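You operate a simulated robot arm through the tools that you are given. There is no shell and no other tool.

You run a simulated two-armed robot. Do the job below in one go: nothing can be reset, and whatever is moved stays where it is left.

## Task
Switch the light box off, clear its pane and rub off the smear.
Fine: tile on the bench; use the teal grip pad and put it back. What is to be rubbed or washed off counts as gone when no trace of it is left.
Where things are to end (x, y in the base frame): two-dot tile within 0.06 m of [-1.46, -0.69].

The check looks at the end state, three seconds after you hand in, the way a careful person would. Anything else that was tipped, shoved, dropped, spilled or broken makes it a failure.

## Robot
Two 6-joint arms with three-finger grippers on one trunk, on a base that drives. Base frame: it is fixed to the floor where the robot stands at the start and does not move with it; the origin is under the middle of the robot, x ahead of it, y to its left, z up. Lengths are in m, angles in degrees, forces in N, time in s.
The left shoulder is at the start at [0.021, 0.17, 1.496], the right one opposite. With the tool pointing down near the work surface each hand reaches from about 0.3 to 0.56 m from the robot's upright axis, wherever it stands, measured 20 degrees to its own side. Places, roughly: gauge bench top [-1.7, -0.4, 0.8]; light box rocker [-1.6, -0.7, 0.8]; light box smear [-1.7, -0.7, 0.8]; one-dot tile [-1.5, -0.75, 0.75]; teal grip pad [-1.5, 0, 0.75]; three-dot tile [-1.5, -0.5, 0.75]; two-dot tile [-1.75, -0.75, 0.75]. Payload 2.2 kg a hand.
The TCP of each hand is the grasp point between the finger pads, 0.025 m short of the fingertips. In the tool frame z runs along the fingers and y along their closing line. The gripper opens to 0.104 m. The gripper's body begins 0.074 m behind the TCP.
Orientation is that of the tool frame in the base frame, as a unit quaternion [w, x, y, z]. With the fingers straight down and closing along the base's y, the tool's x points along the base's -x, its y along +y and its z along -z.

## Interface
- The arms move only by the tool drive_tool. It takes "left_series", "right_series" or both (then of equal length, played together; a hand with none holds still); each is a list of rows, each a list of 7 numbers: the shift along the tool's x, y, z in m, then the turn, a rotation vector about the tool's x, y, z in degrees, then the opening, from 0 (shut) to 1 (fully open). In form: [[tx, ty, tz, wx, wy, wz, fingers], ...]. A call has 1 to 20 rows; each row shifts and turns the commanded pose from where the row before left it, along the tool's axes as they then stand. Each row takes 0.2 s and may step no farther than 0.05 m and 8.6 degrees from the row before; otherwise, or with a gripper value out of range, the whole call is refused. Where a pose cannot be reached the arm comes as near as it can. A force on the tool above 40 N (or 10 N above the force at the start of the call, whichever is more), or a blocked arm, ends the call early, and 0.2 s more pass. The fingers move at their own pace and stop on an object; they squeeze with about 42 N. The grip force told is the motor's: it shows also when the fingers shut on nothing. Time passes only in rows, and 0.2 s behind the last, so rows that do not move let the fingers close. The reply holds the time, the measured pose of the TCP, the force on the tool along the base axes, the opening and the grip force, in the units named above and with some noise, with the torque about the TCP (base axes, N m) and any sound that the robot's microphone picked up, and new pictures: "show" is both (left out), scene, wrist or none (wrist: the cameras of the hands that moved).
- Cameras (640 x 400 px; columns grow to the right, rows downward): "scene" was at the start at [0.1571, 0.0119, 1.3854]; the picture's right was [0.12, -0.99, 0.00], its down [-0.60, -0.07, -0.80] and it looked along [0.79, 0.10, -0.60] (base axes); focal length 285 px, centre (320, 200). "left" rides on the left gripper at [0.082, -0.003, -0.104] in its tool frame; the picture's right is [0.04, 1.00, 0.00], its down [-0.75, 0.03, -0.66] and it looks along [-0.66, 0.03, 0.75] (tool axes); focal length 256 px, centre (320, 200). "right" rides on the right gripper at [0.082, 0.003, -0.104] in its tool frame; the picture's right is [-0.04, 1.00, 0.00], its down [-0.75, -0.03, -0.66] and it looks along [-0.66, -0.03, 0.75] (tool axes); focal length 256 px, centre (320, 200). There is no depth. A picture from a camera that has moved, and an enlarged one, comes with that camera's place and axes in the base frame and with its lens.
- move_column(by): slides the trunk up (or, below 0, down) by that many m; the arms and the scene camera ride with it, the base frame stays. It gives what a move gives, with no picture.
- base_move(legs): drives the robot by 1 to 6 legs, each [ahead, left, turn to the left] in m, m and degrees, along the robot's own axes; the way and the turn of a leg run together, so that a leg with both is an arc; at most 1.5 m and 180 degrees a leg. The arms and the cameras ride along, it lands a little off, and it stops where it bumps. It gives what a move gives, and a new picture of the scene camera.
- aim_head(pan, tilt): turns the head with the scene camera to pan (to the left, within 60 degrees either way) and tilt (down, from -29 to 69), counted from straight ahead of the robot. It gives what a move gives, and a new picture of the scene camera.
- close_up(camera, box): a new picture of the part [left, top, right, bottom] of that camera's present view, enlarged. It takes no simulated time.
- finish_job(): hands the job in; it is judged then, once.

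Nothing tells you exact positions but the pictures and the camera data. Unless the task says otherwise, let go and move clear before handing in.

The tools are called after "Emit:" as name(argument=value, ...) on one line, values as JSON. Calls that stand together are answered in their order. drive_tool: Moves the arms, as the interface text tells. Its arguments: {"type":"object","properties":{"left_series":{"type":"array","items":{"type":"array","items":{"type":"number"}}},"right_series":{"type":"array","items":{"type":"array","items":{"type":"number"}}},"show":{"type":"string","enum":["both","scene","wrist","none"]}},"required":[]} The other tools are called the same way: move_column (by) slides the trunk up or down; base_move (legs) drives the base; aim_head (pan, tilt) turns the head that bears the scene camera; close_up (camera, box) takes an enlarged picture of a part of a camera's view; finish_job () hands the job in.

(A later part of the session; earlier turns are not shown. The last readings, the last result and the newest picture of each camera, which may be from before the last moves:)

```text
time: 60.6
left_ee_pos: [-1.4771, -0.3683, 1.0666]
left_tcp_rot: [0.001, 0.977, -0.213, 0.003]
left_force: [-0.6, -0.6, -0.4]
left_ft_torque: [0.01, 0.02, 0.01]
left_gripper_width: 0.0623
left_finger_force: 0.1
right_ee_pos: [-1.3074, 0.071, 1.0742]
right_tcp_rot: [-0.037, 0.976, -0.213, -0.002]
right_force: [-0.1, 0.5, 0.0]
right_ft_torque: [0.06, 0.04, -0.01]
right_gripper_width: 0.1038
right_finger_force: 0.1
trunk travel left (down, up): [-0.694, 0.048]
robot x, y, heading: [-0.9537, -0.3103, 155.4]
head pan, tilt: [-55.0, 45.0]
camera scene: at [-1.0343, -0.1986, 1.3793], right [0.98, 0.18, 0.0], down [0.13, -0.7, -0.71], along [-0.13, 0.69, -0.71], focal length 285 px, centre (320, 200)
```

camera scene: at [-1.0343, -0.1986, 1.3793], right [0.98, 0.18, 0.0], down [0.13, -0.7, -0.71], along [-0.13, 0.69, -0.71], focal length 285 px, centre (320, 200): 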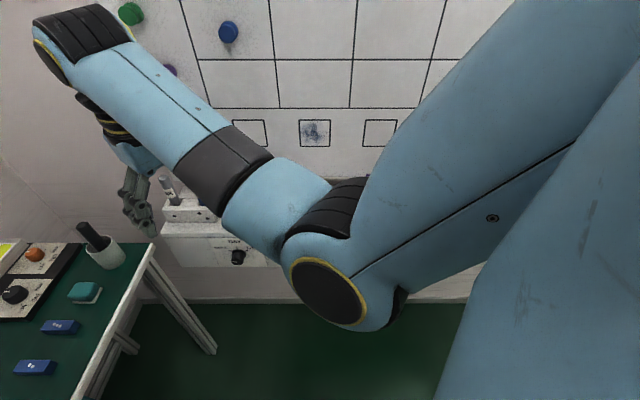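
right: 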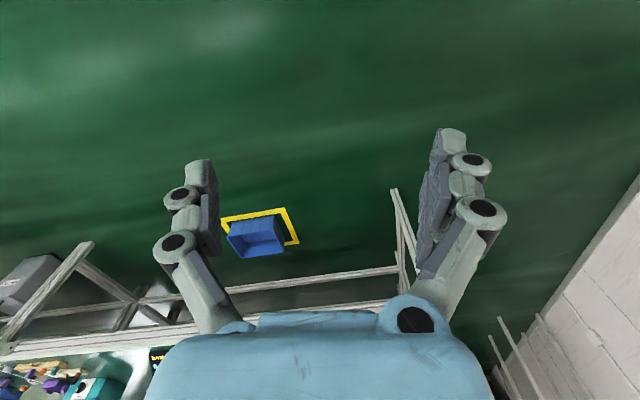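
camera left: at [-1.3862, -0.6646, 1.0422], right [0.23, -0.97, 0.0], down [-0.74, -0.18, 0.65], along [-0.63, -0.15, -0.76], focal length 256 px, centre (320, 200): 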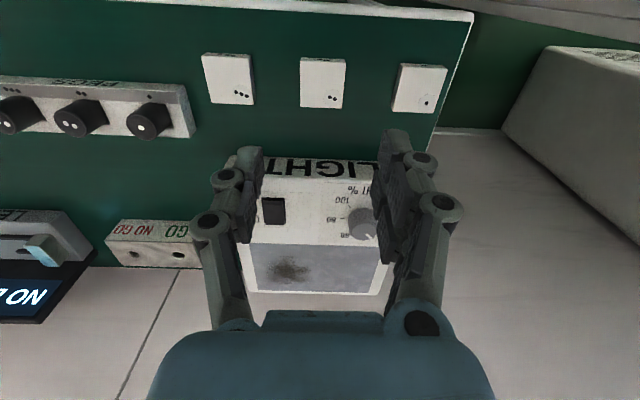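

The pad is at about (-1.607, -0.003), between the three-dot block and the cup. I'll drive so that it sits in front of the left hand.

Emit:
base_move(legs=[[0.2587, -0.175, 0]])

Emit:
aim_head(pan=20, tilt=50)

Emit:
close_up(camera="left", box=[0, 0, 640, 400])

```text
time: 62.6
left_ee_pos: [-1.6328, -0.1191, 1.0667]
left_tcp_rot: [-0.001, 0.978, -0.209, 0.001]
left_force: [0.9, -0.1, 1.4]
left_ft_torque: [0.0, -0.04, -0.02]
left_gripper_width: 0.0624
left_finger_force: 0.0
right_ee_pos: [-1.4632, 0.3135, 1.0724]
right_tcp_rot: [-0.03, 0.977, -0.21, 0.005]
right_force: [1.6, -3.7, 2.9]
right_ft_torque: [0.08, 0.06, -0.1]
right_gripper_width: 0.1034
right_finger_force: 0.1
trunk travel left (down, up): [-0.694, 0.048]
robot x, y, heading: [-1.1103, -0.0562, 155.6]
head pan, tilt: [-55.0, 45.0]
stopped in leg 1: the robot was blocked; the commanded pose is now the measured one
camera scene: at [-1.19, 0.0522, 1.3797], right [0.98, 0.19, 0.0], down [0.13, -0.69, -0.71], along [-0.13, 0.7, -0.71], focal length 285 px, centre (320, 200)
```

scene: 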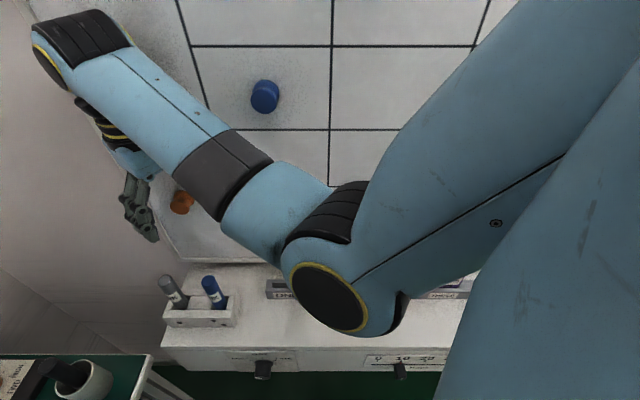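

```text
time: 64.1
left_ee_pos: [-1.6329, -0.12, 1.0669]
left_tcp_rot: [-0.001, 0.978, -0.21, 0.001]
left_force: [-0.3, 0.3, -0.1]
left_ft_torque: [-0.02, -0.01, -0.01]
left_gripper_width: 0.0625
left_finger_force: 0.2
right_ee_pos: [-1.4609, 0.3144, 1.0715]
right_tcp_rot: [-0.031, 0.977, -0.21, 0.006]
right_force: [3.5, -6.3, 0.8]
right_ft_torque: [-0.03, -0.05, -0.34]
right_gripper_width: 0.1033
right_finger_force: 0.0
trunk travel left (down, up): [-0.694, 0.048]
robot x, y, heading: [-1.1116, -0.0537, 155.8]
head pan, tilt: [20.0, 50.0]
camera scene: at [-1.2518, -0.0224, 1.3727], right [0.07, 1.0, 0.0], down [0.76, -0.05, -0.64], along [-0.64, 0.05, -0.77], focal length 285 px, centre (320, 200)
```

scene: 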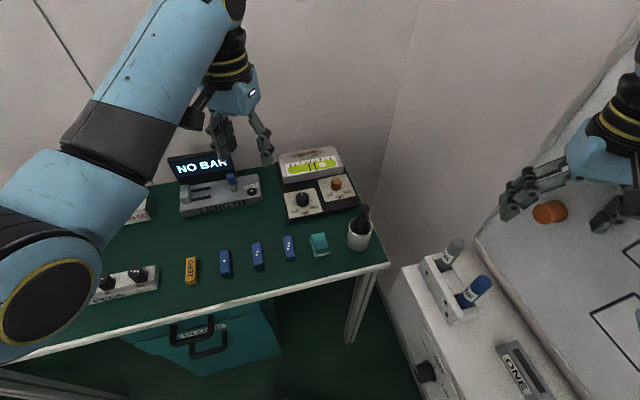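

```text
1.00 times, centred on (320, 200) of left (not enlarged: the box is as wide or as high as the picture)
camera zoom: at [-1.5582, -0.1496, 1.1707], right [-0.37, -0.93, 0.0], down [-0.7, 0.28, 0.66], along [-0.61, 0.25, -0.76], focal length 256 px, centre (320, 200)
```

zoom: 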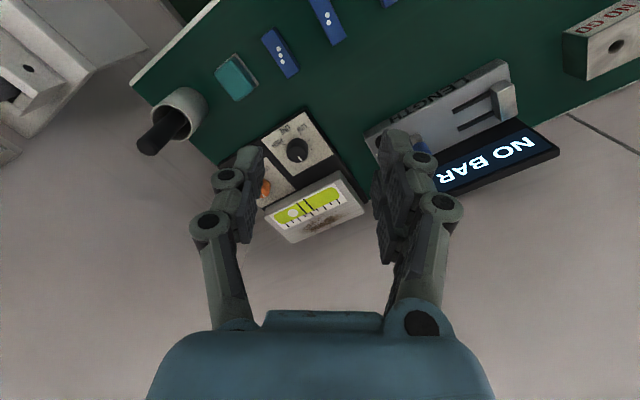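

The base stopped because my right hand touched the whiteboard wall. I'll draw the right hand straight away from the board, then check that the pegs haven't moved.

Emit:
drive_tool(right_series=[[0.017, 0.024, 0, 0, 0, 0, 1], [0.023, 0.033, 0, 0, 0, 0, 1], [0.023, 0.033, 0, 0, 0, 0, 1], [0, 0, 0, 0, 0, 0, 1]], show="both")

Emit:
aim_head(pan=-40, tilt=25)

```text
time: 64.6
left_ee_pos: [-1.6343, -0.1226, 1.0654]
left_tcp_rot: [-0.001, 0.978, -0.209, 0.001]
left_force: [0.7, 0.0, 0.5]
left_ft_torque: [0.0, 0.0, -0.02]
left_gripper_width: 0.0625
left_finger_force: 0.0
right_ee_pos: [-1.4582, 0.3229, 1.0821]
right_tcp_rot: [-0.068, 0.973, -0.22, -0.002]
right_force: [-0.7, -33.1, -4.3]
right_ft_torque: [1.04, 0.01, -0.72]
right_gripper_width: 0.0998
right_finger_force: 0.0
trunk travel left (down, up): [-0.694, 0.048]
robot x, y, heading: [-1.1149, -0.0564, 156.0]
head pan, tilt: [20.0, 50.0]
stopped in row 2 (right hand): the force on the tool passed its limit at 56 N (the readings are from after the stop); the commanded pose is now the measured one
camera scene: at [-1.2541, -0.024, 1.3725], right [0.07, 1.0, 0.0], down [0.76, -0.05, -0.64], along [-0.64, 0.05, -0.77], focal length 285 px, centre (320, 200)
camera right: at [-1.3883, 0.272, 1.1842], right [-0.46, -0.88, -0.13], down [-0.68, 0.26, 0.68], along [-0.56, 0.4, -0.72], focal length 256 px, centre (320, 200)
```

scene: 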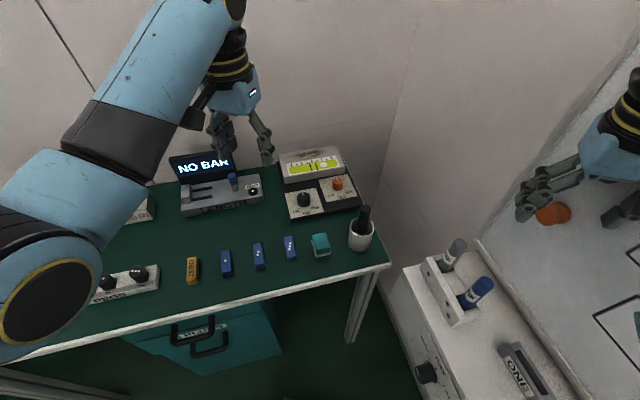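
right: 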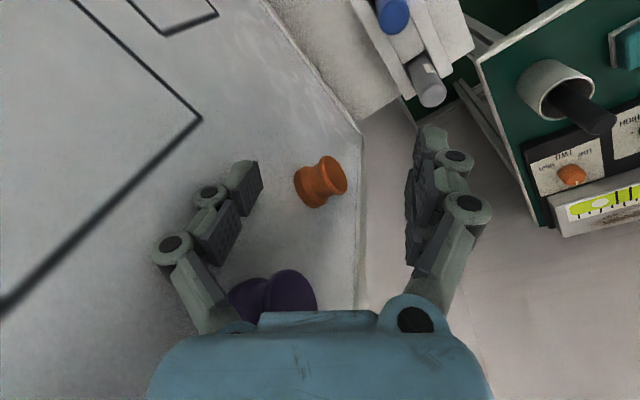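

```text
time: 65.9
left_ee_pos: [-1.6351, -0.1218, 1.066]
left_tcp_rot: [-0.002, 0.978, -0.21, 0.002]
left_force: [-0.5, -0.4, 0.2]
left_ft_torque: [-0.02, 0.01, 0.02]
left_gripper_width: 0.0621
left_finger_force: 0.0
right_ee_pos: [-1.4576, 0.3247, 1.084]
right_tcp_rot: [-0.07, 0.973, -0.22, -0.004]
right_force: [2.3, -37.8, -6.0]
right_ft_torque: [0.94, 0.19, -0.9]
right_gripper_width: 0.0963
right_finger_force: 0.1
trunk travel left (down, up): [-0.694, 0.048]
robot x, y, heading: [-1.1108, -0.0535, 155.9]
head pan, tilt: [-40.0, 25.0]
camera scene: at [-1.2172, 0.053, 1.4103], right [0.9, 0.44, 0.0], down [0.18, -0.38, -0.91], along [-0.4, 0.82, -0.42], focal length 285 px, centre (320, 200)
```

scene: 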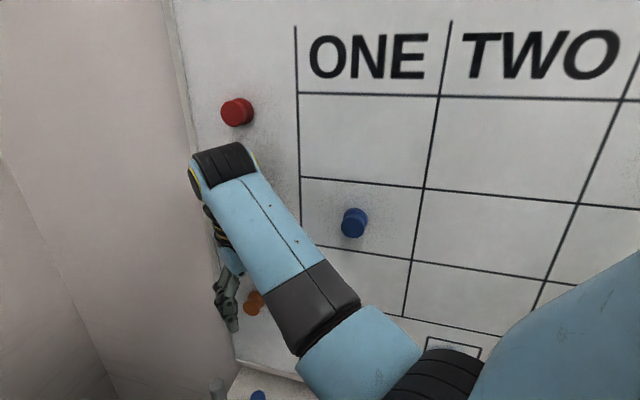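

The right gripper is against the board next to the purple peg. I'll retreat the base along exactly the path it came by, which pulls the hand cleanly off the board.

Emit:
base_move(legs=[[-0.1294, 0.0875, 0]])

Emit:
aim_head(pan=-50, tilt=20)

Emit:
close_up(camera="right", box=[0, 0, 640, 400])

```text
time: 67.3
left_ee_pos: [-1.5516, -0.2504, 1.0673]
left_tcp_rot: [-0.001, 0.978, -0.21, 0.002]
left_force: [0.6, 0.0, 0.2]
left_ft_torque: [0.0, 0.0, -0.01]
left_gripper_width: 0.0624
left_finger_force: 0.1
right_ee_pos: [-1.3735, 0.1959, 1.0836]
right_tcp_rot: [-0.068, 0.973, -0.222, -0.004]
right_force: [-0.1, -0.2, -0.1]
right_ft_torque: [0.01, 0.01, 0.0]
right_gripper_width: 0.104
right_finger_force: 0.1
trunk travel left (down, up): [-0.694, 0.048]
robot x, y, heading: [-1.0316, -0.1882, 155.8]
head pan, tilt: [-40.0, 25.0]
camera scene: at [-1.134, -0.0749, 1.4099], right [0.9, 0.44, 0.0], down [0.18, -0.38, -0.91], along [-0.39, 0.82, -0.42], focal length 285 px, centre (320, 200)
```

scene: 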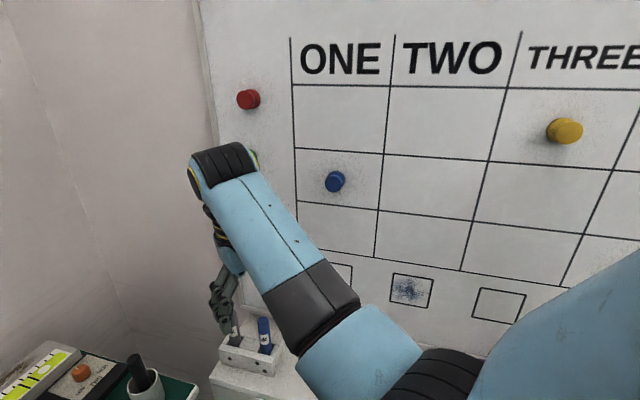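

```text
time: 68.0
left_ee_pos: [-1.5516, -0.2502, 1.0666]
left_tcp_rot: [-0.001, 0.978, -0.209, 0.001]
left_force: [-1.0, 0.0, -0.1]
left_ft_torque: [0.03, -0.01, -0.03]
left_gripper_width: 0.0624
left_finger_force: 0.1
right_ee_pos: [-1.3751, 0.1961, 1.0841]
right_tcp_rot: [-0.069, 0.972, -0.222, -0.004]
right_force: [-1.0, -1.1, 0.0]
right_ft_torque: [0.03, 0.03, 0.01]
right_gripper_width: 0.1041
right_finger_force: 0.0
trunk travel left (down, up): [-0.694, 0.048]
robot x, y, heading: [-1.0311, -0.1862, 155.6]
head pan, tilt: [-50.0, 20.0]
camera scene: at [-1.1198, -0.0679, 1.4179], right [0.96, 0.27, 0.0], down [0.09, -0.33, -0.94], along [-0.26, 0.9, -0.34], focal length 285 px, centre (320, 200)
```

scene: 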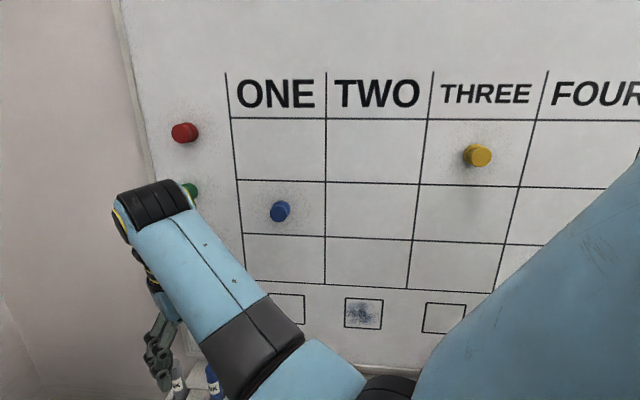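

```text
1.00 times, centred on (320, 200) of right (not enlarged: the box is as wide or as high as the picture)
camera zoom: at [-1.3049, 0.145, 1.1837], right [-0.47, -0.87, -0.13], down [-0.68, 0.26, 0.68], along [-0.56, 0.41, -0.72], focal length 256 px, centre (320, 200)
```

zoom: 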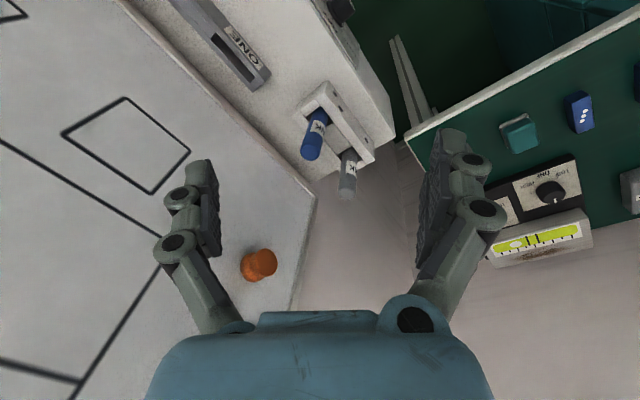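

The orange peg checks out at the same spot as before; I'll verify the purple one later when it's in view. The right arm is free again, so I'll go straight ahead a little, keeping the right hand off the board.

Emit:
base_move(legs=[[0.09, 0.0, 0]])

Emit:
aim_head(pan=10, tilt=55)

Emit:
close_up(camera="scene", box=[240, 160, 440, 285])

Emit:
close_up(camera="left", box=[0, 0, 640, 400])

```text
time: 69.1
left_ee_pos: [-1.6353, -0.2115, 1.0658]
left_tcp_rot: [0.0, 0.977, -0.211, 0.003]
left_force: [-0.5, 0.3, 0.1]
left_ft_torque: [0.04, -0.03, 0.0]
left_gripper_width: 0.0625
left_finger_force: 0.0
right_ee_pos: [-1.4562, 0.234, 1.0815]
right_tcp_rot: [-0.069, 0.972, -0.223, -0.003]
right_force: [-0.8, 0.2, -1.0]
right_ft_torque: [-0.02, -0.03, -0.01]
right_gripper_width: 0.1039
right_finger_force: 0.1
trunk travel left (down, up): [-0.694, 0.048]
robot x, y, heading: [-1.1113, -0.1521, 155.6]
head pan, tilt: [-50.0, 20.0]
camera scene: at [-1.2027, -0.0303, 1.4178], right [0.96, 0.27, 0.0], down [0.09, -0.33, -0.94], along [-0.25, 0.9, -0.34], focal length 285 px, centre (320, 200)
```

scene: 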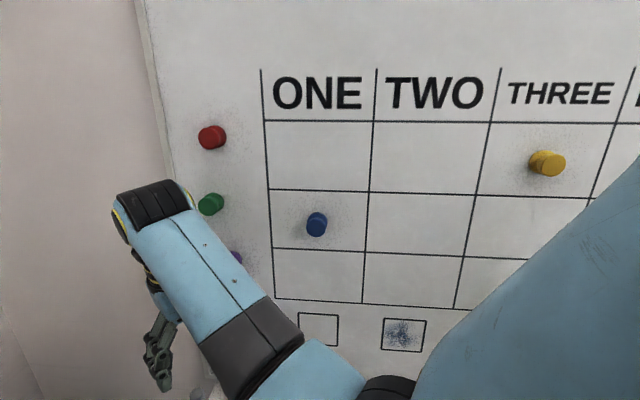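

```text
time: 70.4
left_ee_pos: [-1.6343, -0.2111, 1.0669]
left_tcp_rot: [-0.001, 0.977, -0.211, 0.002]
left_force: [-0.1, -0.3, -0.6]
left_ft_torque: [-0.01, 0.02, 0.01]
left_gripper_width: 0.0624
left_finger_force: 0.1
right_ee_pos: [-1.4563, 0.2344, 1.082]
right_tcp_rot: [-0.069, 0.973, -0.222, -0.004]
right_force: [-0.5, 0.9, -0.2]
right_ft_torque: [0.01, 0.02, -0.02]
right_gripper_width: 0.1039
right_finger_force: 0.1
trunk travel left (down, up): [-0.694, 0.048]
robot x, y, heading: [-1.11, -0.1507, 155.6]
head pan, tilt: [10.0, 55.0]
camera scene: at [-1.2458, -0.1028, 1.3659], right [0.25, 0.97, 0.0], down [0.79, -0.2, -0.57], along [-0.56, 0.14, -0.82], focal length 285 px, centre (320, 200)
```

scene: 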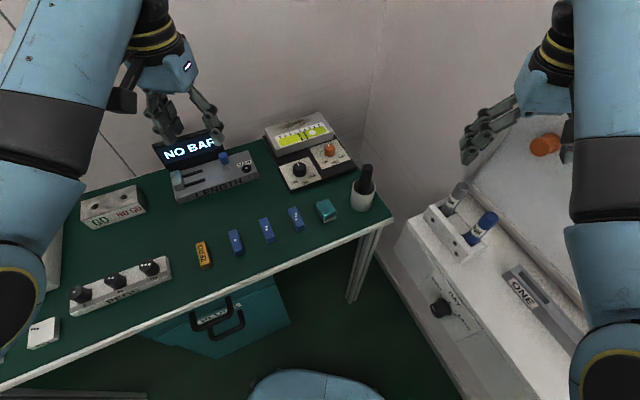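

```text
3.20 times, centred on (340, 222) of scene
camera zoom: at [-1.2458, -0.1028, 1.3659], right [0.25, 0.97, 0.0], down [0.79, -0.2, -0.57], along [-0.56, 0.14, -0.82], focal length 911 px, centre (256, 128)
```

zoom: 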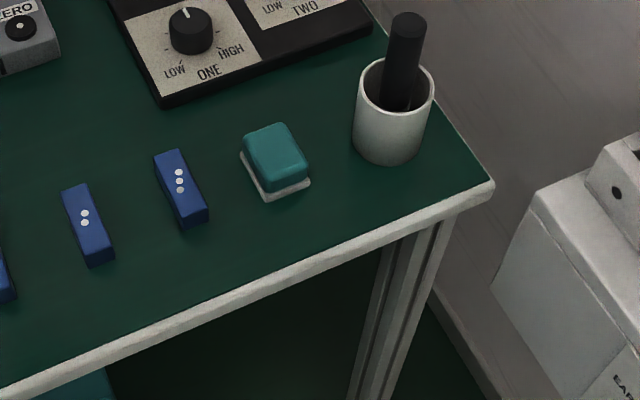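

```text
1.00 times, centred on (320, 200) of left (not enlarged: the box is as wide or as high as the picture)
camera zoom: at [-1.5589, -0.2421, 1.1705], right [-0.37, -0.93, 0.0], down [-0.7, 0.28, 0.65], along [-0.61, 0.25, -0.76], focal length 256 px, centre (320, 200)
```

zoom: 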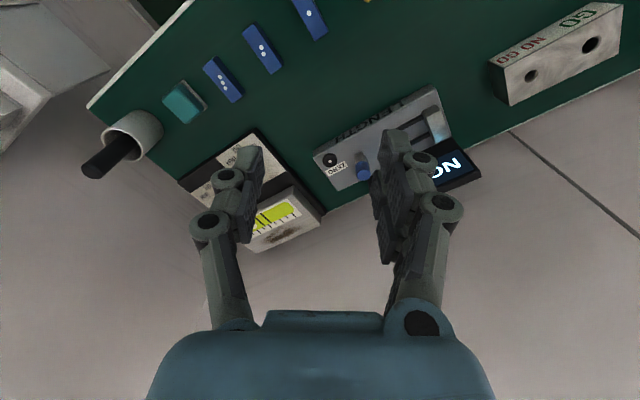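

Both pegs are in their original places. I'll lower the trunk a bit for reach, then move the left hand over the pad and turn it so that the fingers close along the bench's depth, clear of the cup.

Emit:
move_column(by=-0.09)

Emit:
drive_tool(left_series=[[-0.0147, -0.0412, 0, 0, 0, 0, 0.75], [-0.0147, -0.0412, 0, 0, 0, 0, 0.75], [-0.0147, -0.0412, 0, 0, 0, 0, 0.75], [-0.0147, -0.0412, 0, 0, 0, 0, 0.75], [-0.0147, -0.0412, 0, 0, 0, 0, 0.75], [0, 0, 0, 0, 0, 7.77, 0.75], [0, 0, 0, 0, 0, 7.77, 0.75], [0, 0, 0, 0, 0, 7.77, 0.75], [0, 0, 0, 0, 0, 7.77, 0.75], [0, 0, 0, 0, 0, 7.77, 0.75], [0, 0, 0, 0, 0, 7.77, 0.75], [0, 0, 0, 0, 0, 7.77, 0.75], [0, 0, 0, 0, 0, 0, 0.75]])

Emit:
close_up(camera="left", box=[200, 40, 440, 190])

```text
time: 71.7
left_ee_pos: [-1.6338, -0.2136, 0.9755]
left_tcp_rot: [0.0, 0.978, -0.21, 0.002]
left_force: [0.1, -0.2, 0.8]
left_ft_torque: [0.0, -0.02, -0.01]
left_gripper_width: 0.0623
left_finger_force: 0.1
right_ee_pos: [-1.4564, 0.2328, 0.9942]
right_tcp_rot: [-0.069, 0.972, -0.223, -0.005]
right_force: [0.3, 0.3, -0.1]
right_ft_torque: [0.0, 0.0, 0.03]
right_gripper_width: 0.1041
right_finger_force: 0.0
trunk travel left (down, up): [-0.604, 0.138]
robot x, y, heading: [-1.1141, -0.151, 155.7]
head pan, tilt: [10.0, 55.0]
```

```text
time: 74.7
left_ee_pos: [-1.6595, -0.0651, 0.9637]
left_tcp_rot: [0.052, 0.793, -0.607, 0.014]
left_force: [-1.1, 0.5, -1.0]
left_ft_torque: [-0.01, -0.02, -0.04]
left_gripper_width: 0.0783
left_finger_force: 0.1
right_ee_pos: [-1.4579, 0.2337, 0.9926]
right_tcp_rot: [-0.069, 0.972, -0.223, -0.004]
right_force: [-0.2, -0.3, 0.4]
right_ft_torque: [0.04, -0.03, 0.04]
right_gripper_width: 0.1038
right_finger_force: 0.2
trunk travel left (down, up): [-0.604, 0.138]
robot x, y, heading: [-1.1104, -0.1526, 155.9]
head pan, tilt: [10.0, 55.0]
stopped in row 13 (left hand): the arm was blocked; the commanded pose is now the measured one
camera scene: at [-1.2464, -0.1027, 1.2756], right [0.25, 0.97, 0.0], down [0.79, -0.2, -0.57], along [-0.56, 0.14, -0.82], focal length 285 px, centre (320, 200)
camera left: at [-1.6327, -0.1319, 1.0738], right [-0.95, -0.29, 0.07], down [-0.2, 0.78, 0.59], along [-0.23, 0.55, -0.8], focal length 256 px, centre (320, 200)
```

scene: 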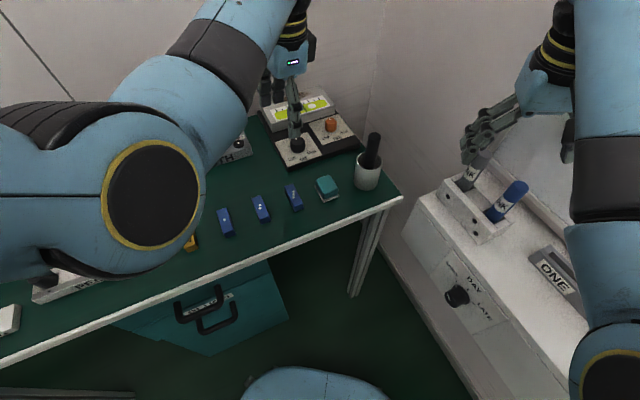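
left: 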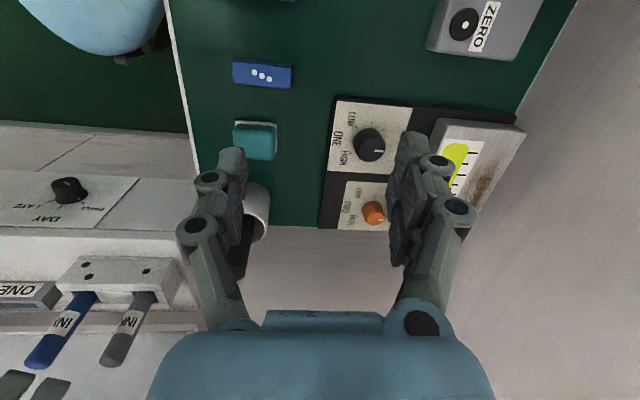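

```text
2.67 times, centred on (320, 115) of left
camera zoom: at [-1.6327, -0.1319, 1.0738], right [-0.95, -0.29, 0.07], down [-0.2, 0.78, 0.59], along [-0.23, 0.55, -0.8], focal length 683 px, centre (320, 427)
```

zoom: 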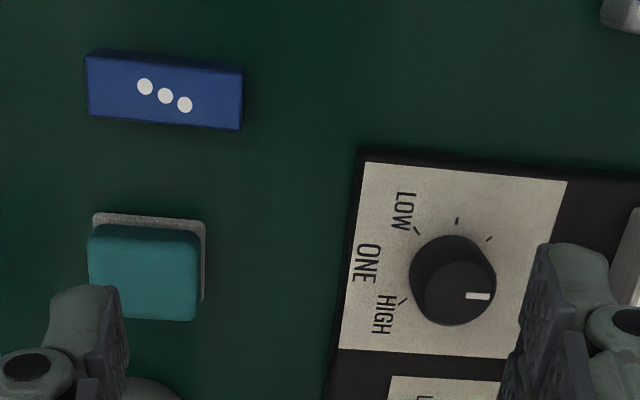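

The left arm was blocked by crossing too far over, before reaching the pad. I'll move it back left, then re-park the base with a bigger right turn so that the pad lies naturally in front of the left hand and the right hand stays off the board.

Emit:
drive_tool(left_series=[[0.03, 0, 0, 0, 0, 0, 0.75], [0.04, 0, 0, 0, 0, 0, 0.75], [0.04, 0, 0, 0, 0, -6, 0.75], [0.03, 0, 0, 0, 0, -6, 0.75], [0, 0, 0, 0, 0, -6, 0.75], [0, 0, 0, 0, 0, -6, 0.75]], show="scene")

```text
time: 76.0
left_ee_pos: [-1.6203, -0.1971, 0.9761]
left_tcp_rot: [0.052, 0.901, -0.43, 0.002]
left_force: [0.0, 0.5, -0.2]
left_ft_torque: [0.03, 0.01, -0.02]
left_gripper_width: 0.0778
left_finger_force: 0.1
right_ee_pos: [-1.4564, 0.2337, 0.9938]
right_tcp_rot: [-0.069, 0.973, -0.222, -0.004]
right_force: [-0.1, -0.1, 0.5]
right_ft_torque: [0.02, -0.01, 0.0]
right_gripper_width: 0.1039
right_finger_force: 0.0
trunk travel left (down, up): [-0.604, 0.138]
robot x, y, heading: [-1.1122, -0.1507, 155.6]
head pan, tilt: [10.0, 55.0]
camera scene: at [-1.2461, -0.1031, 1.2756], right [0.25, 0.97, 0.0], down [0.79, -0.2, -0.57], along [-0.56, 0.14, -0.82], focal length 285 px, centre (320, 200)
```

scene: 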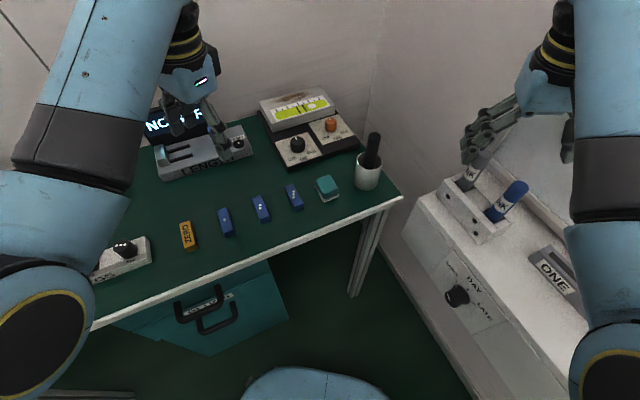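

I'll shift the base left first, then turn right about 24° more.

Emit:
base_move(legs=[[-0.058, 0.081, 0], [0, 0, -24.4]])

Emit:
aim_head(pan=25, tilt=55)

Emit:
close_up(camera="left", box=[0, 0, 640, 400])

```text
time: 78.4
left_ee_pos: [-1.5726, -0.0776, 0.9761]
left_tcp_rot: [0.052, 0.789, -0.612, -0.009]
left_force: [-0.6, -0.7, 0.1]
left_ft_torque: [-0.02, -0.01, -0.01]
left_gripper_width: 0.0777
left_finger_force: 0.1
right_ee_pos: [-1.2442, 0.2472, 0.9933]
right_tcp_rot: [-0.068, 0.903, -0.424, 0.011]
right_force: [-0.6, 0.2, -0.1]
right_ft_torque: [0.0, 0.04, -0.01]
right_gripper_width: 0.1041
right_finger_force: 0.1
trunk travel left (down, up): [-0.604, 0.138]
robot x, y, heading: [-1.0937, -0.2453, 131.2]
head pan, tilt: [10.0, 55.0]
camera scene: at [-1.1939, -0.1461, 1.2756], right [0.63, 0.78, 0.0], down [0.64, -0.51, -0.57], along [-0.45, 0.36, -0.82], focal length 285 px, centre (320, 200)
```

scene: 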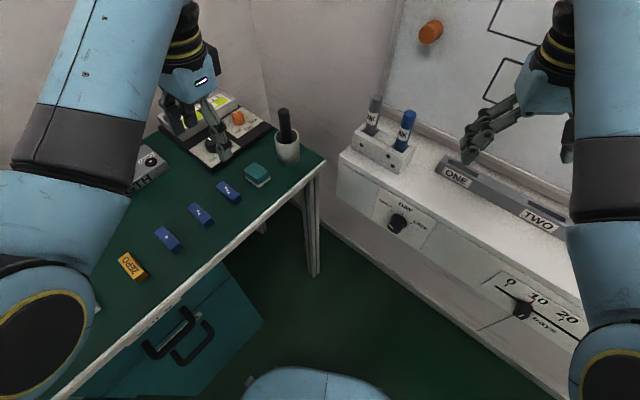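

```text
time: 79.2
left_ee_pos: [-1.5731, -0.0781, 0.9758]
left_tcp_rot: [0.053, 0.789, -0.612, -0.01]
left_force: [0.0, -0.4, -0.4]
left_ft_torque: [-0.02, -0.01, -0.02]
left_gripper_width: 0.078
left_finger_force: 0.2
right_ee_pos: [-1.245, 0.2462, 0.9935]
right_tcp_rot: [-0.068, 0.903, -0.424, 0.011]
right_force: [0.1, -0.2, -0.3]
right_ft_torque: [-0.03, 0.03, -0.01]
right_gripper_width: 0.1041
right_finger_force: 0.1
trunk travel left (down, up): [-0.604, 0.138]
robot x, y, heading: [-1.0898, -0.2476, 130.9]
head pan, tilt: [25.0, 55.0]
camera scene: at [-1.2038, -0.1624, 1.2756], right [0.41, 0.91, 0.0], down [0.75, -0.33, -0.57], along [-0.52, 0.23, -0.82], focal length 285 px, centre (320, 200)
```

scene: 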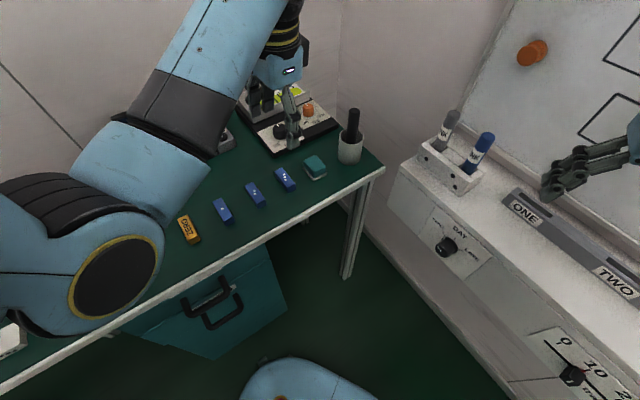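

```text
1.00 times, centred on (320, 200) of left (not enlarged: the box is as wide or as high as the picture)
camera zoom: at [-1.5415, -0.1475, 1.0825], right [-0.95, -0.28, 0.1], down [-0.17, 0.77, 0.62], along [-0.25, 0.57, -0.78], focal length 256 px, centre (320, 200)
```

zoom: 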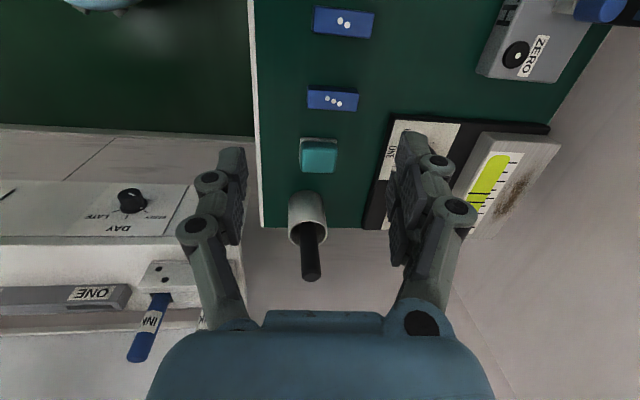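

The pad is now about 0.54 m ahead and slightly left, which suits the left arm. I'll nudge the base closer and level the left hand.

Emit:
base_move(legs=[[0.035, 0.015, 0]])

Emit:
drive_tool(left_series=[[0, 0, 0, 5.5, -2.8, 0, 0.75], [0, 0, 0, 0, 0, 0, 0.75]])

Emit:
close_up(camera="left", box=[240, 80, 400, 180])

```text
time: 80.1
left_ee_pos: [-1.6062, -0.0617, 0.9742]
left_tcp_rot: [0.053, 0.789, -0.612, -0.007]
left_force: [-0.3, 0.0, -0.8]
left_ft_torque: [0.01, -0.01, -0.02]
left_gripper_width: 0.0783
left_finger_force: 0.0
right_ee_pos: [-1.2798, 0.2631, 0.9923]
right_tcp_rot: [-0.068, 0.903, -0.425, 0.012]
right_force: [-1.3, 1.1, -0.4]
right_ft_torque: [-0.03, -0.04, -0.04]
right_gripper_width: 0.1039
right_finger_force: 0.1
trunk travel left (down, up): [-0.604, 0.138]
robot x, y, heading: [-1.1223, -0.2289, 131.2]
head pan, tilt: [25.0, 55.0]
camera scene: at [-1.2386, -0.1462, 1.2754], right [0.4, 0.91, 0.0], down [0.75, -0.33, -0.57], along [-0.52, 0.23, -0.82], focal length 285 px, centre (320, 200)
```

scene: 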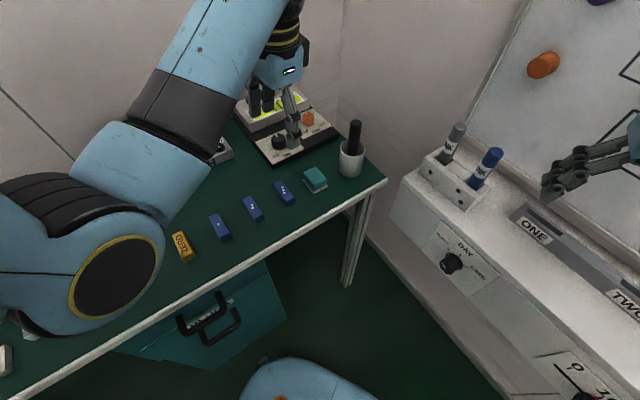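

```text
time: 80.7
left_ee_pos: [-1.6061, -0.0627, 0.9755]
left_tcp_rot: [-0.001, 0.79, -0.613, 0.002]
left_force: [0.2, 0.6, -0.5]
left_ft_torque: [-0.02, -0.01, 0.02]
left_gripper_width: 0.0781
left_finger_force: 0.1
right_ee_pos: [-1.2779, 0.2625, 0.9932]
right_tcp_rot: [-0.068, 0.903, -0.424, 0.011]
right_force: [0.9, 0.1, 0.1]
right_ft_torque: [-0.02, -0.02, -0.01]
right_gripper_width: 0.1037
right_finger_force: 0.0
trunk travel left (down, up): [-0.604, 0.138]
robot x, y, heading: [-1.1236, -0.2316, 131.2]
head pan, tilt: [25.0, 55.0]
camera scene: at [-1.2371, -0.1463, 1.2756], right [0.4, 0.91, 0.0], down [0.75, -0.33, -0.57], along [-0.52, 0.23, -0.82], focal length 285 px, centre (320, 200)
camera left: at [-1.5833, -0.1395, 1.0797], right [-0.96, -0.29, 0.0], down [-0.22, 0.72, 0.65], along [-0.19, 0.63, -0.76], focal length 256 px, centre (320, 200)
```

scene: 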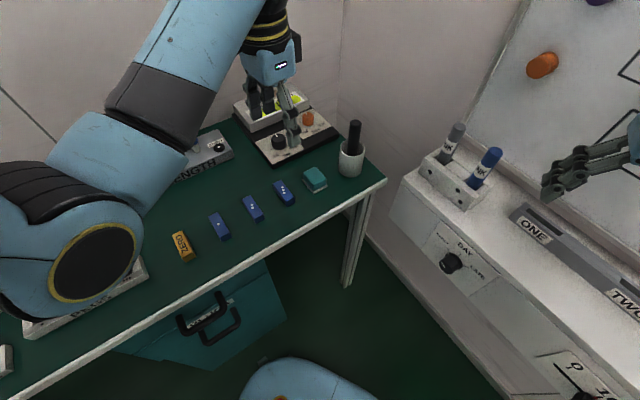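
left: 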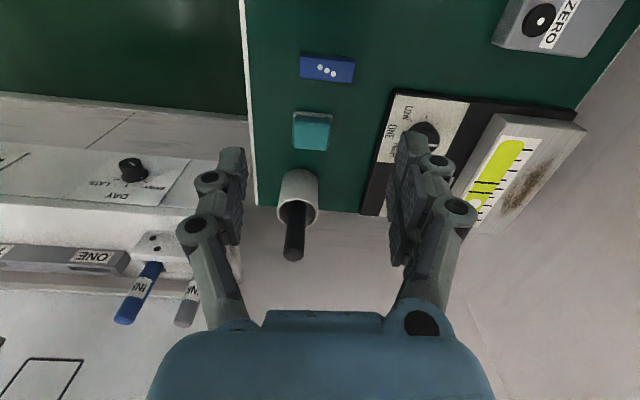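

```text
4.00 times, centred on (320, 130) of left
camera zoom: at [-1.5833, -0.1395, 1.0797], right [-0.96, -0.29, 0.0], down [-0.22, 0.72, 0.65], along [-0.19, 0.63, -0.76], focal length 1024 px, centre (320, 480)
```

zoom: 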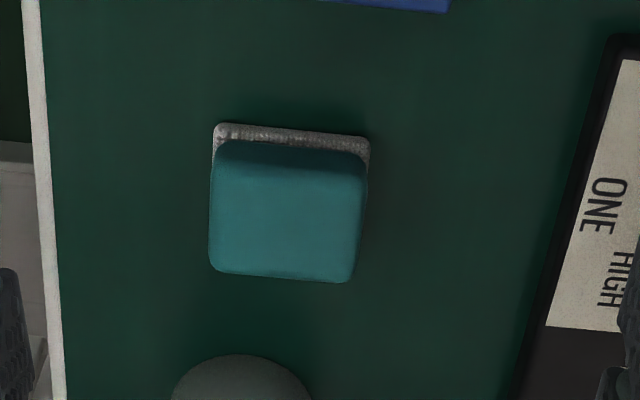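

The pad's block is about 0.047 m wide at (-1.617, 0.009). I'll centre over it, align, and lower to just above.

Emit:
drive_tool(left_series=[[-0.036, -0.0036, 0, 0, 0, 0, 0.8], [-0.0362, -0.0036, 0, 0, 0, 0, 0.8], [0, 0, 0.03, 0, 0, 3.4, 0.8], [0, 0, 0.04, 0, 0, 0, 0.8], [0, 0, 0.04, 0, 0, 0, 0.8], [0, 0, 0, 0, 0, 0, 0.8]])

Emit:
close_up(camera="left", box=[200, 80, 440, 230])

Emit:
close_up(camera="scene", box=[240, 100, 400, 200])

```text
time: 82.1
left_ee_pos: [-1.6186, 0.0069, 0.8676]
left_tcp_rot: [-0.001, 0.771, -0.637, 0.001]
left_force: [0.8, 0.4, -0.6]
left_ft_torque: [-0.04, 0.04, 0.01]
left_gripper_width: 0.083
left_finger_force: 0.1
right_ee_pos: [-1.2787, 0.2621, 0.9942]
right_tcp_rot: [-0.068, 0.903, -0.424, 0.01]
right_force: [1.4, -0.1, 0.4]
right_ft_torque: [-0.02, 0.01, 0.01]
right_gripper_width: 0.1041
right_finger_force: 0.1
trunk travel left (down, up): [-0.604, 0.138]
robot x, y, heading: [-1.1257, -0.2323, 131.0]
head pan, tilt: [25.0, 55.0]
camera scene: at [-1.2368, -0.147, 1.2757], right [0.4, 0.91, 0.0], down [0.75, -0.33, -0.57], along [-0.52, 0.23, -0.82], focal length 285 px, centre (320, 200)
camera left: at [-1.6011, -0.0724, 0.9719], right [-0.97, -0.23, 0.0], down [-0.18, 0.73, 0.66], along [-0.15, 0.64, -0.76], focal length 256 px, centre (320, 200)
```

scene: 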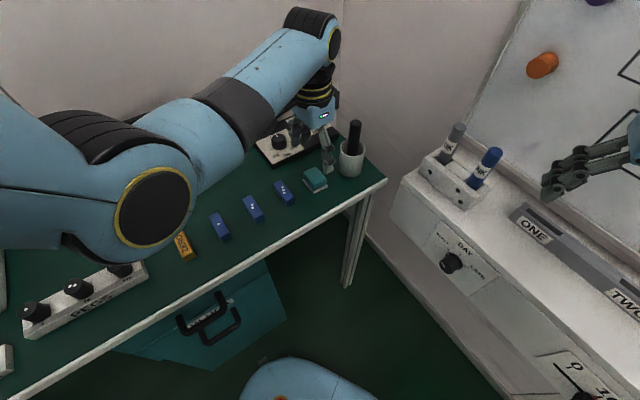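
left: 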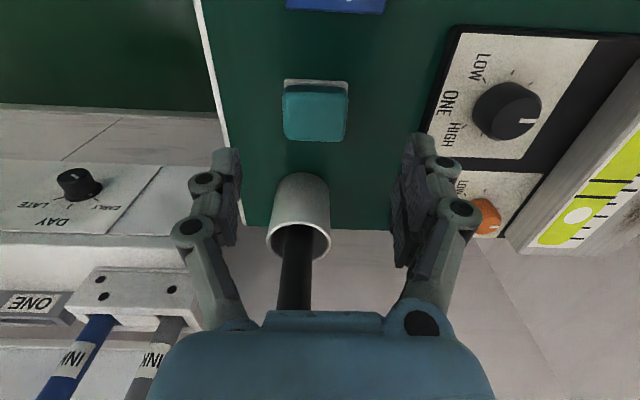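

```text
2.67 times, centred on (320, 155) of left
camera zoom: at [-1.6011, -0.0724, 0.9719], right [-0.97, -0.23, 0.0], down [-0.18, 0.73, 0.66], along [-0.15, 0.64, -0.76], focal length 683 px, centre (320, 320)
```

zoom: 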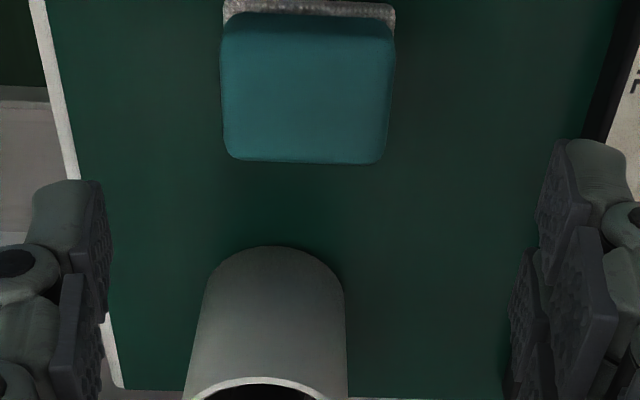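

```text
4.00 times, centred on (320, 150) of scene
camera zoom: at [-1.2368, -0.147, 1.2757], right [0.4, 0.91, 0.0], down [0.75, -0.33, -0.57], along [-0.52, 0.23, -0.82], focal length 1139 px, centre (320, 400)
```

zoom: 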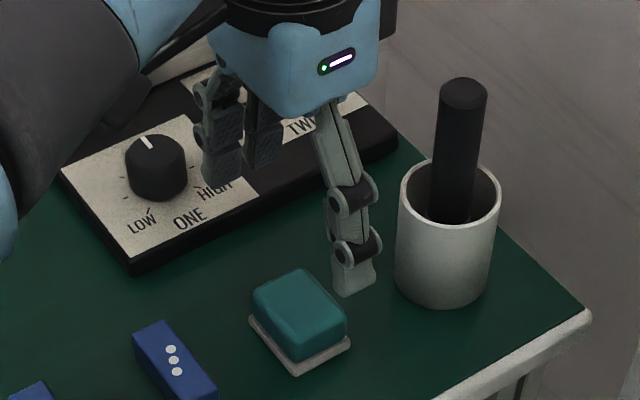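

Aligned, with the rear finger clear of the device behind. I'll descend to grip height.

Emit:
drive_tool(left_series=[[0, -0.002, 0.03, 0, 0, 0, 0.8], [0, 0, 0.025, 0, 0, 0, 0.8], [0, 0, 0.012, 0, 0, 0, 0.8], [0, 0, 0.007, 0, 0, 0, 0.8], [0, 0, 0, 0, 0, 0, 0.8]])

Emit:
close_up(camera="scene", box=[240, 110, 400, 210])

```text
time: 83.3
left_ee_pos: [-1.6153, 0.0081, 0.7925]
left_tcp_rot: [0.0, 0.771, -0.637, 0.002]
left_force: [0.4, -0.3, 0.0]
left_ft_torque: [0.02, -0.01, -0.04]
left_gripper_width: 0.0832
left_finger_force: 0.0
right_ee_pos: [-1.2795, 0.2616, 0.993]
right_tcp_rot: [-0.068, 0.903, -0.424, 0.01]
right_force: [0.3, -0.3, -0.5]
right_ft_torque: [0.0, -0.01, 0.0]
right_gripper_width: 0.1038
right_finger_force: 0.1
trunk travel left (down, up): [-0.604, 0.138]
robot x, y, heading: [-1.1258, -0.2321, 131.3]
head pan, tilt: [25.0, 55.0]
camera scene: at [-1.237, -0.1471, 1.2756], right [0.4, 0.91, 0.0], down [0.75, -0.33, -0.57], along [-0.52, 0.23, -0.82], focal length 285 px, centre (320, 200)
camera left: at [-1.5975, -0.0706, 0.8955], right [-0.97, -0.23, 0.0], down [-0.18, 0.73, 0.66], along [-0.15, 0.64, -0.76], focal length 256 px, centre (320, 200)
```

scene: 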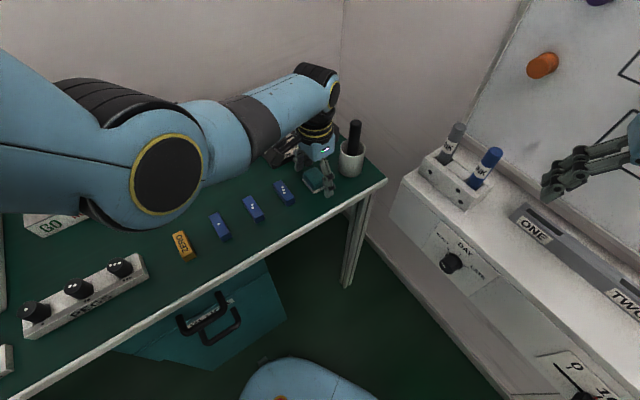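
left: 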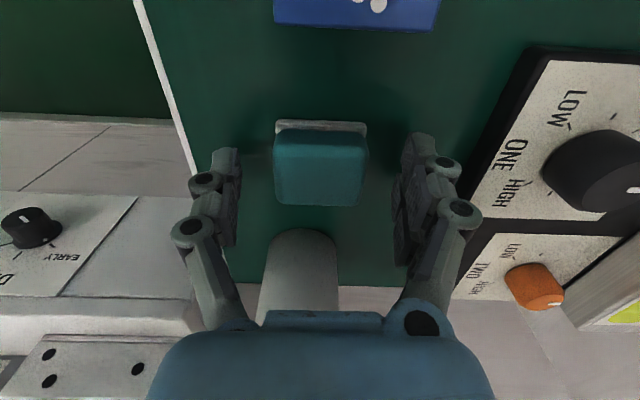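

```text
4.00 times, centred on (320, 160) of scene
camera zoom: at [-1.237, -0.1471, 1.2756], right [0.4, 0.91, 0.0], down [0.75, -0.33, -0.57], along [-0.52, 0.23, -0.82], focal length 1139 px, centre (320, 360)
```

zoom: 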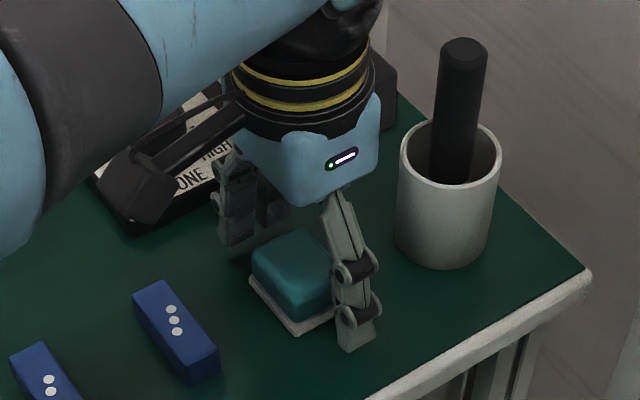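

The fingers straddle the grip block evenly. I'll grip it and lift.

Emit:
drive_tool(left_series=[[0, 0, 0, 0, 0, 0, 0.3], [0, 0, 0, 0, 0, 0, 0.3], [0, 0, 0, 0, 0, 0, 0.3], [0, 0, 0, 0, 0, 0, 0.3]], show="none")

Emit:
drive_tool(left_series=[[0, 0, -0.02, 0, 0, 0, 0.3], [0, 0, -0.04, 0, 0, 0, 0.3], [0, 0, -0.04, 0, 0, 0, 0.3], [0, 0, -0.04, 0, 0, 0, 0.3], [0, 0, -0.03, 0, 0, 0, 0.3], [0, 0, 0, 0, 0, 0, 0.3]])

Emit:
close_up(camera="scene", box=[240, 80, 400, 180])

```text
time: 84.3
left_ee_pos: [-1.6164, 0.0085, 0.7927]
left_tcp_rot: [0.0, 0.771, -0.637, 0.0]
left_force: [-0.6, 0.1, 7.5]
left_ft_torque: [-0.04, 0.12, 0.02]
left_gripper_width: 0.0464
left_finger_force: 42.0
right_ee_pos: [-1.2778, 0.2616, 0.9935]
right_tcp_rot: [-0.07, 0.903, -0.424, 0.01]
right_force: [-0.2, 0.1, -0.1]
right_ft_torque: [-0.02, -0.02, -0.02]
right_gripper_width: 0.1039
right_finger_force: 0.0
trunk travel left (down, up): [-0.604, 0.138]
robot x, y, heading: [-1.1228, -0.2309, 131.4]
head pan, tilt: [25.0, 55.0]
```

```text
time: 85.7
left_ee_pos: [-1.6158, 0.0088, 0.9636]
left_tcp_rot: [-0.001, 0.771, -0.636, 0.001]
left_force: [-0.5, 1.0, -0.7]
left_ft_torque: [0.02, 0.01, -0.01]
left_gripper_width: 0.0465
left_finger_force: 42.1
right_ee_pos: [-1.279, 0.2623, 0.9927]
right_tcp_rot: [-0.068, 0.903, -0.424, 0.011]
right_force: [0.2, 0.4, 0.2]
right_ft_torque: [0.02, 0.02, 0.0]
right_gripper_width: 0.1041
right_finger_force: 0.0
trunk travel left (down, up): [-0.604, 0.138]
robot x, y, heading: [-1.1231, -0.2314, 131.2]
head pan, tilt: [25.0, 55.0]
camera scene: at [-1.2372, -0.1471, 1.2756], right [0.4, 0.91, 0.0], down [0.75, -0.33, -0.57], along [-0.52, 0.23, -0.82], focal length 285 px, centre (320, 200)
camera left: at [-1.5982, -0.0693, 1.0668], right [-0.97, -0.23, 0.0], down [-0.18, 0.73, 0.66], along [-0.15, 0.64, -0.76], focal length 256 px, centre (320, 200)
```

scene: 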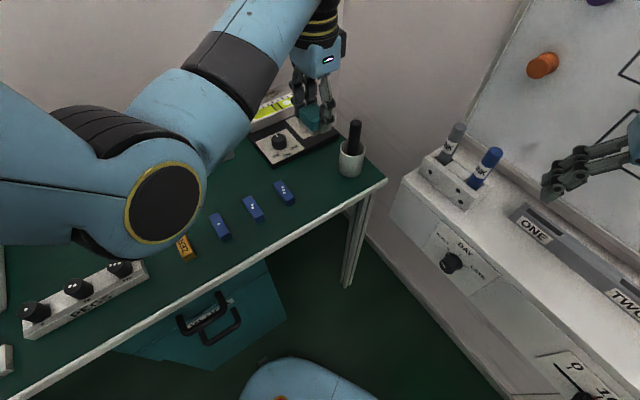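
left: 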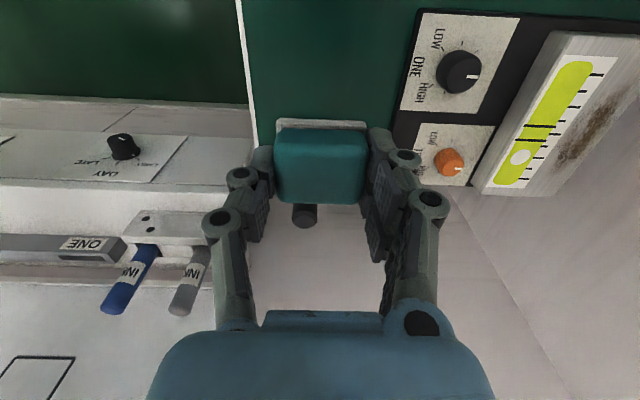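

```text
4.00 times, centred on (320, 130) of scene
camera zoom: at [-1.2372, -0.1471, 1.2756], right [0.4, 0.91, 0.0], down [0.75, -0.33, -0.57], along [-0.52, 0.23, -0.82], focal length 1139 px, centre (320, 480)
```

zoom: 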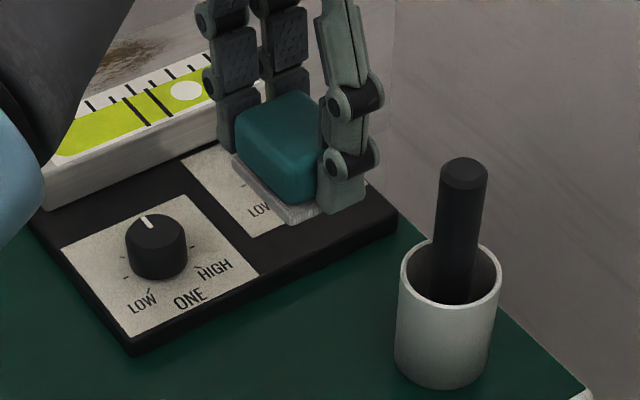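

The pad is held firmly. I'll turn the base back left to face the bench squarely.

Emit:
base_move(legs=[[0, 0, 60]])

Emit:
aim_head(pan=20, tilt=45)

```text
time: 88.7
left_ee_pos: [-1.58, -0.5337, 0.9614]
left_tcp_rot: [-0.002, 0.986, -0.165, 0.001]
left_force: [0.5, 0.2, -0.4]
left_ft_torque: [-0.05, -0.02, 0.0]
left_gripper_width: 0.0467
left_finger_force: 42.4
right_ee_pos: [-1.6285, -0.1153, 0.9944]
right_tcp_rot: [-0.064, 0.994, 0.084, -0.024]
right_force: [0.5, -0.5, 0.0]
right_ft_torque: [0.0, 0.0, -0.04]
right_gripper_width: 0.1037
right_finger_force: 0.1
trunk travel left (down, up): [-0.604, 0.138]
robot x, y, heading: [-1.1242, -0.2311, -169.2]
head pan, tilt: [25.0, 55.0]
camera scene: at [-1.2522, -0.2856, 1.2756], right [-0.59, 0.81, 0.0], down [0.66, 0.48, -0.57], along [-0.46, -0.34, -0.82], focal length 285 px, centre (320, 200)
```

scene: 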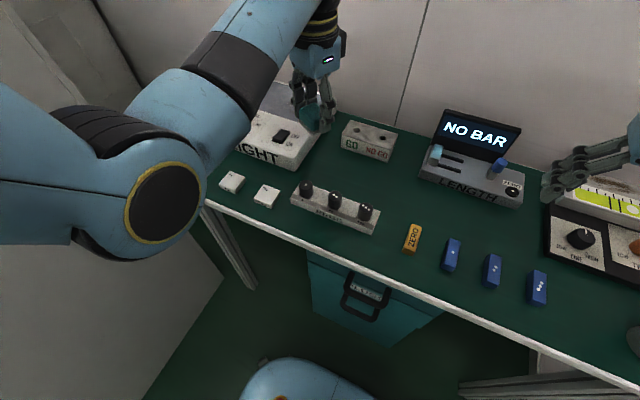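

```text
time: 89.4
left_ee_pos: [-1.5796, -0.5343, 0.962]
left_tcp_rot: [-0.002, 0.986, -0.165, 0.001]
left_force: [0.2, 0.9, -0.4]
left_ft_torque: [0.05, 0.02, 0.02]
left_gripper_width: 0.0466
left_finger_force: 41.7
right_ee_pos: [-1.6281, -0.1168, 0.9935]
right_tcp_rot: [-0.065, 0.994, 0.083, -0.025]
right_force: [-0.3, 1.2, 0.0]
right_ft_torque: [0.04, -0.01, 0.0]
right_gripper_width: 0.104
right_finger_force: 0.1
trunk travel left (down, up): [-0.604, 0.138]
robot x, y, heading: [-1.1262, -0.2291, -169.1]
head pan, tilt: [20.0, 45.0]
camera scene: at [-1.2636, -0.285, 1.289], right [-0.52, 0.86, 0.0], down [0.61, 0.36, -0.71], along [-0.61, -0.36, -0.71], focal length 285 px, centre (320, 200)
```

scene: 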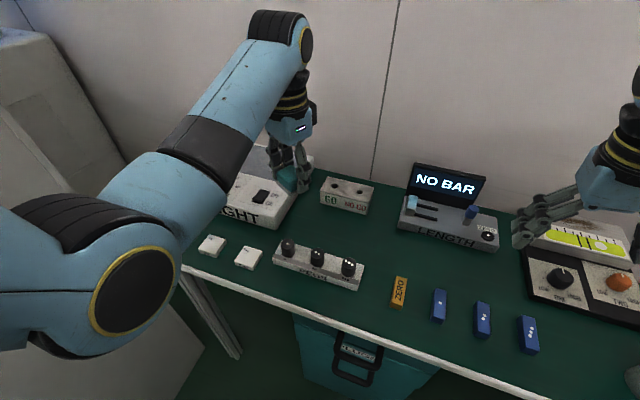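

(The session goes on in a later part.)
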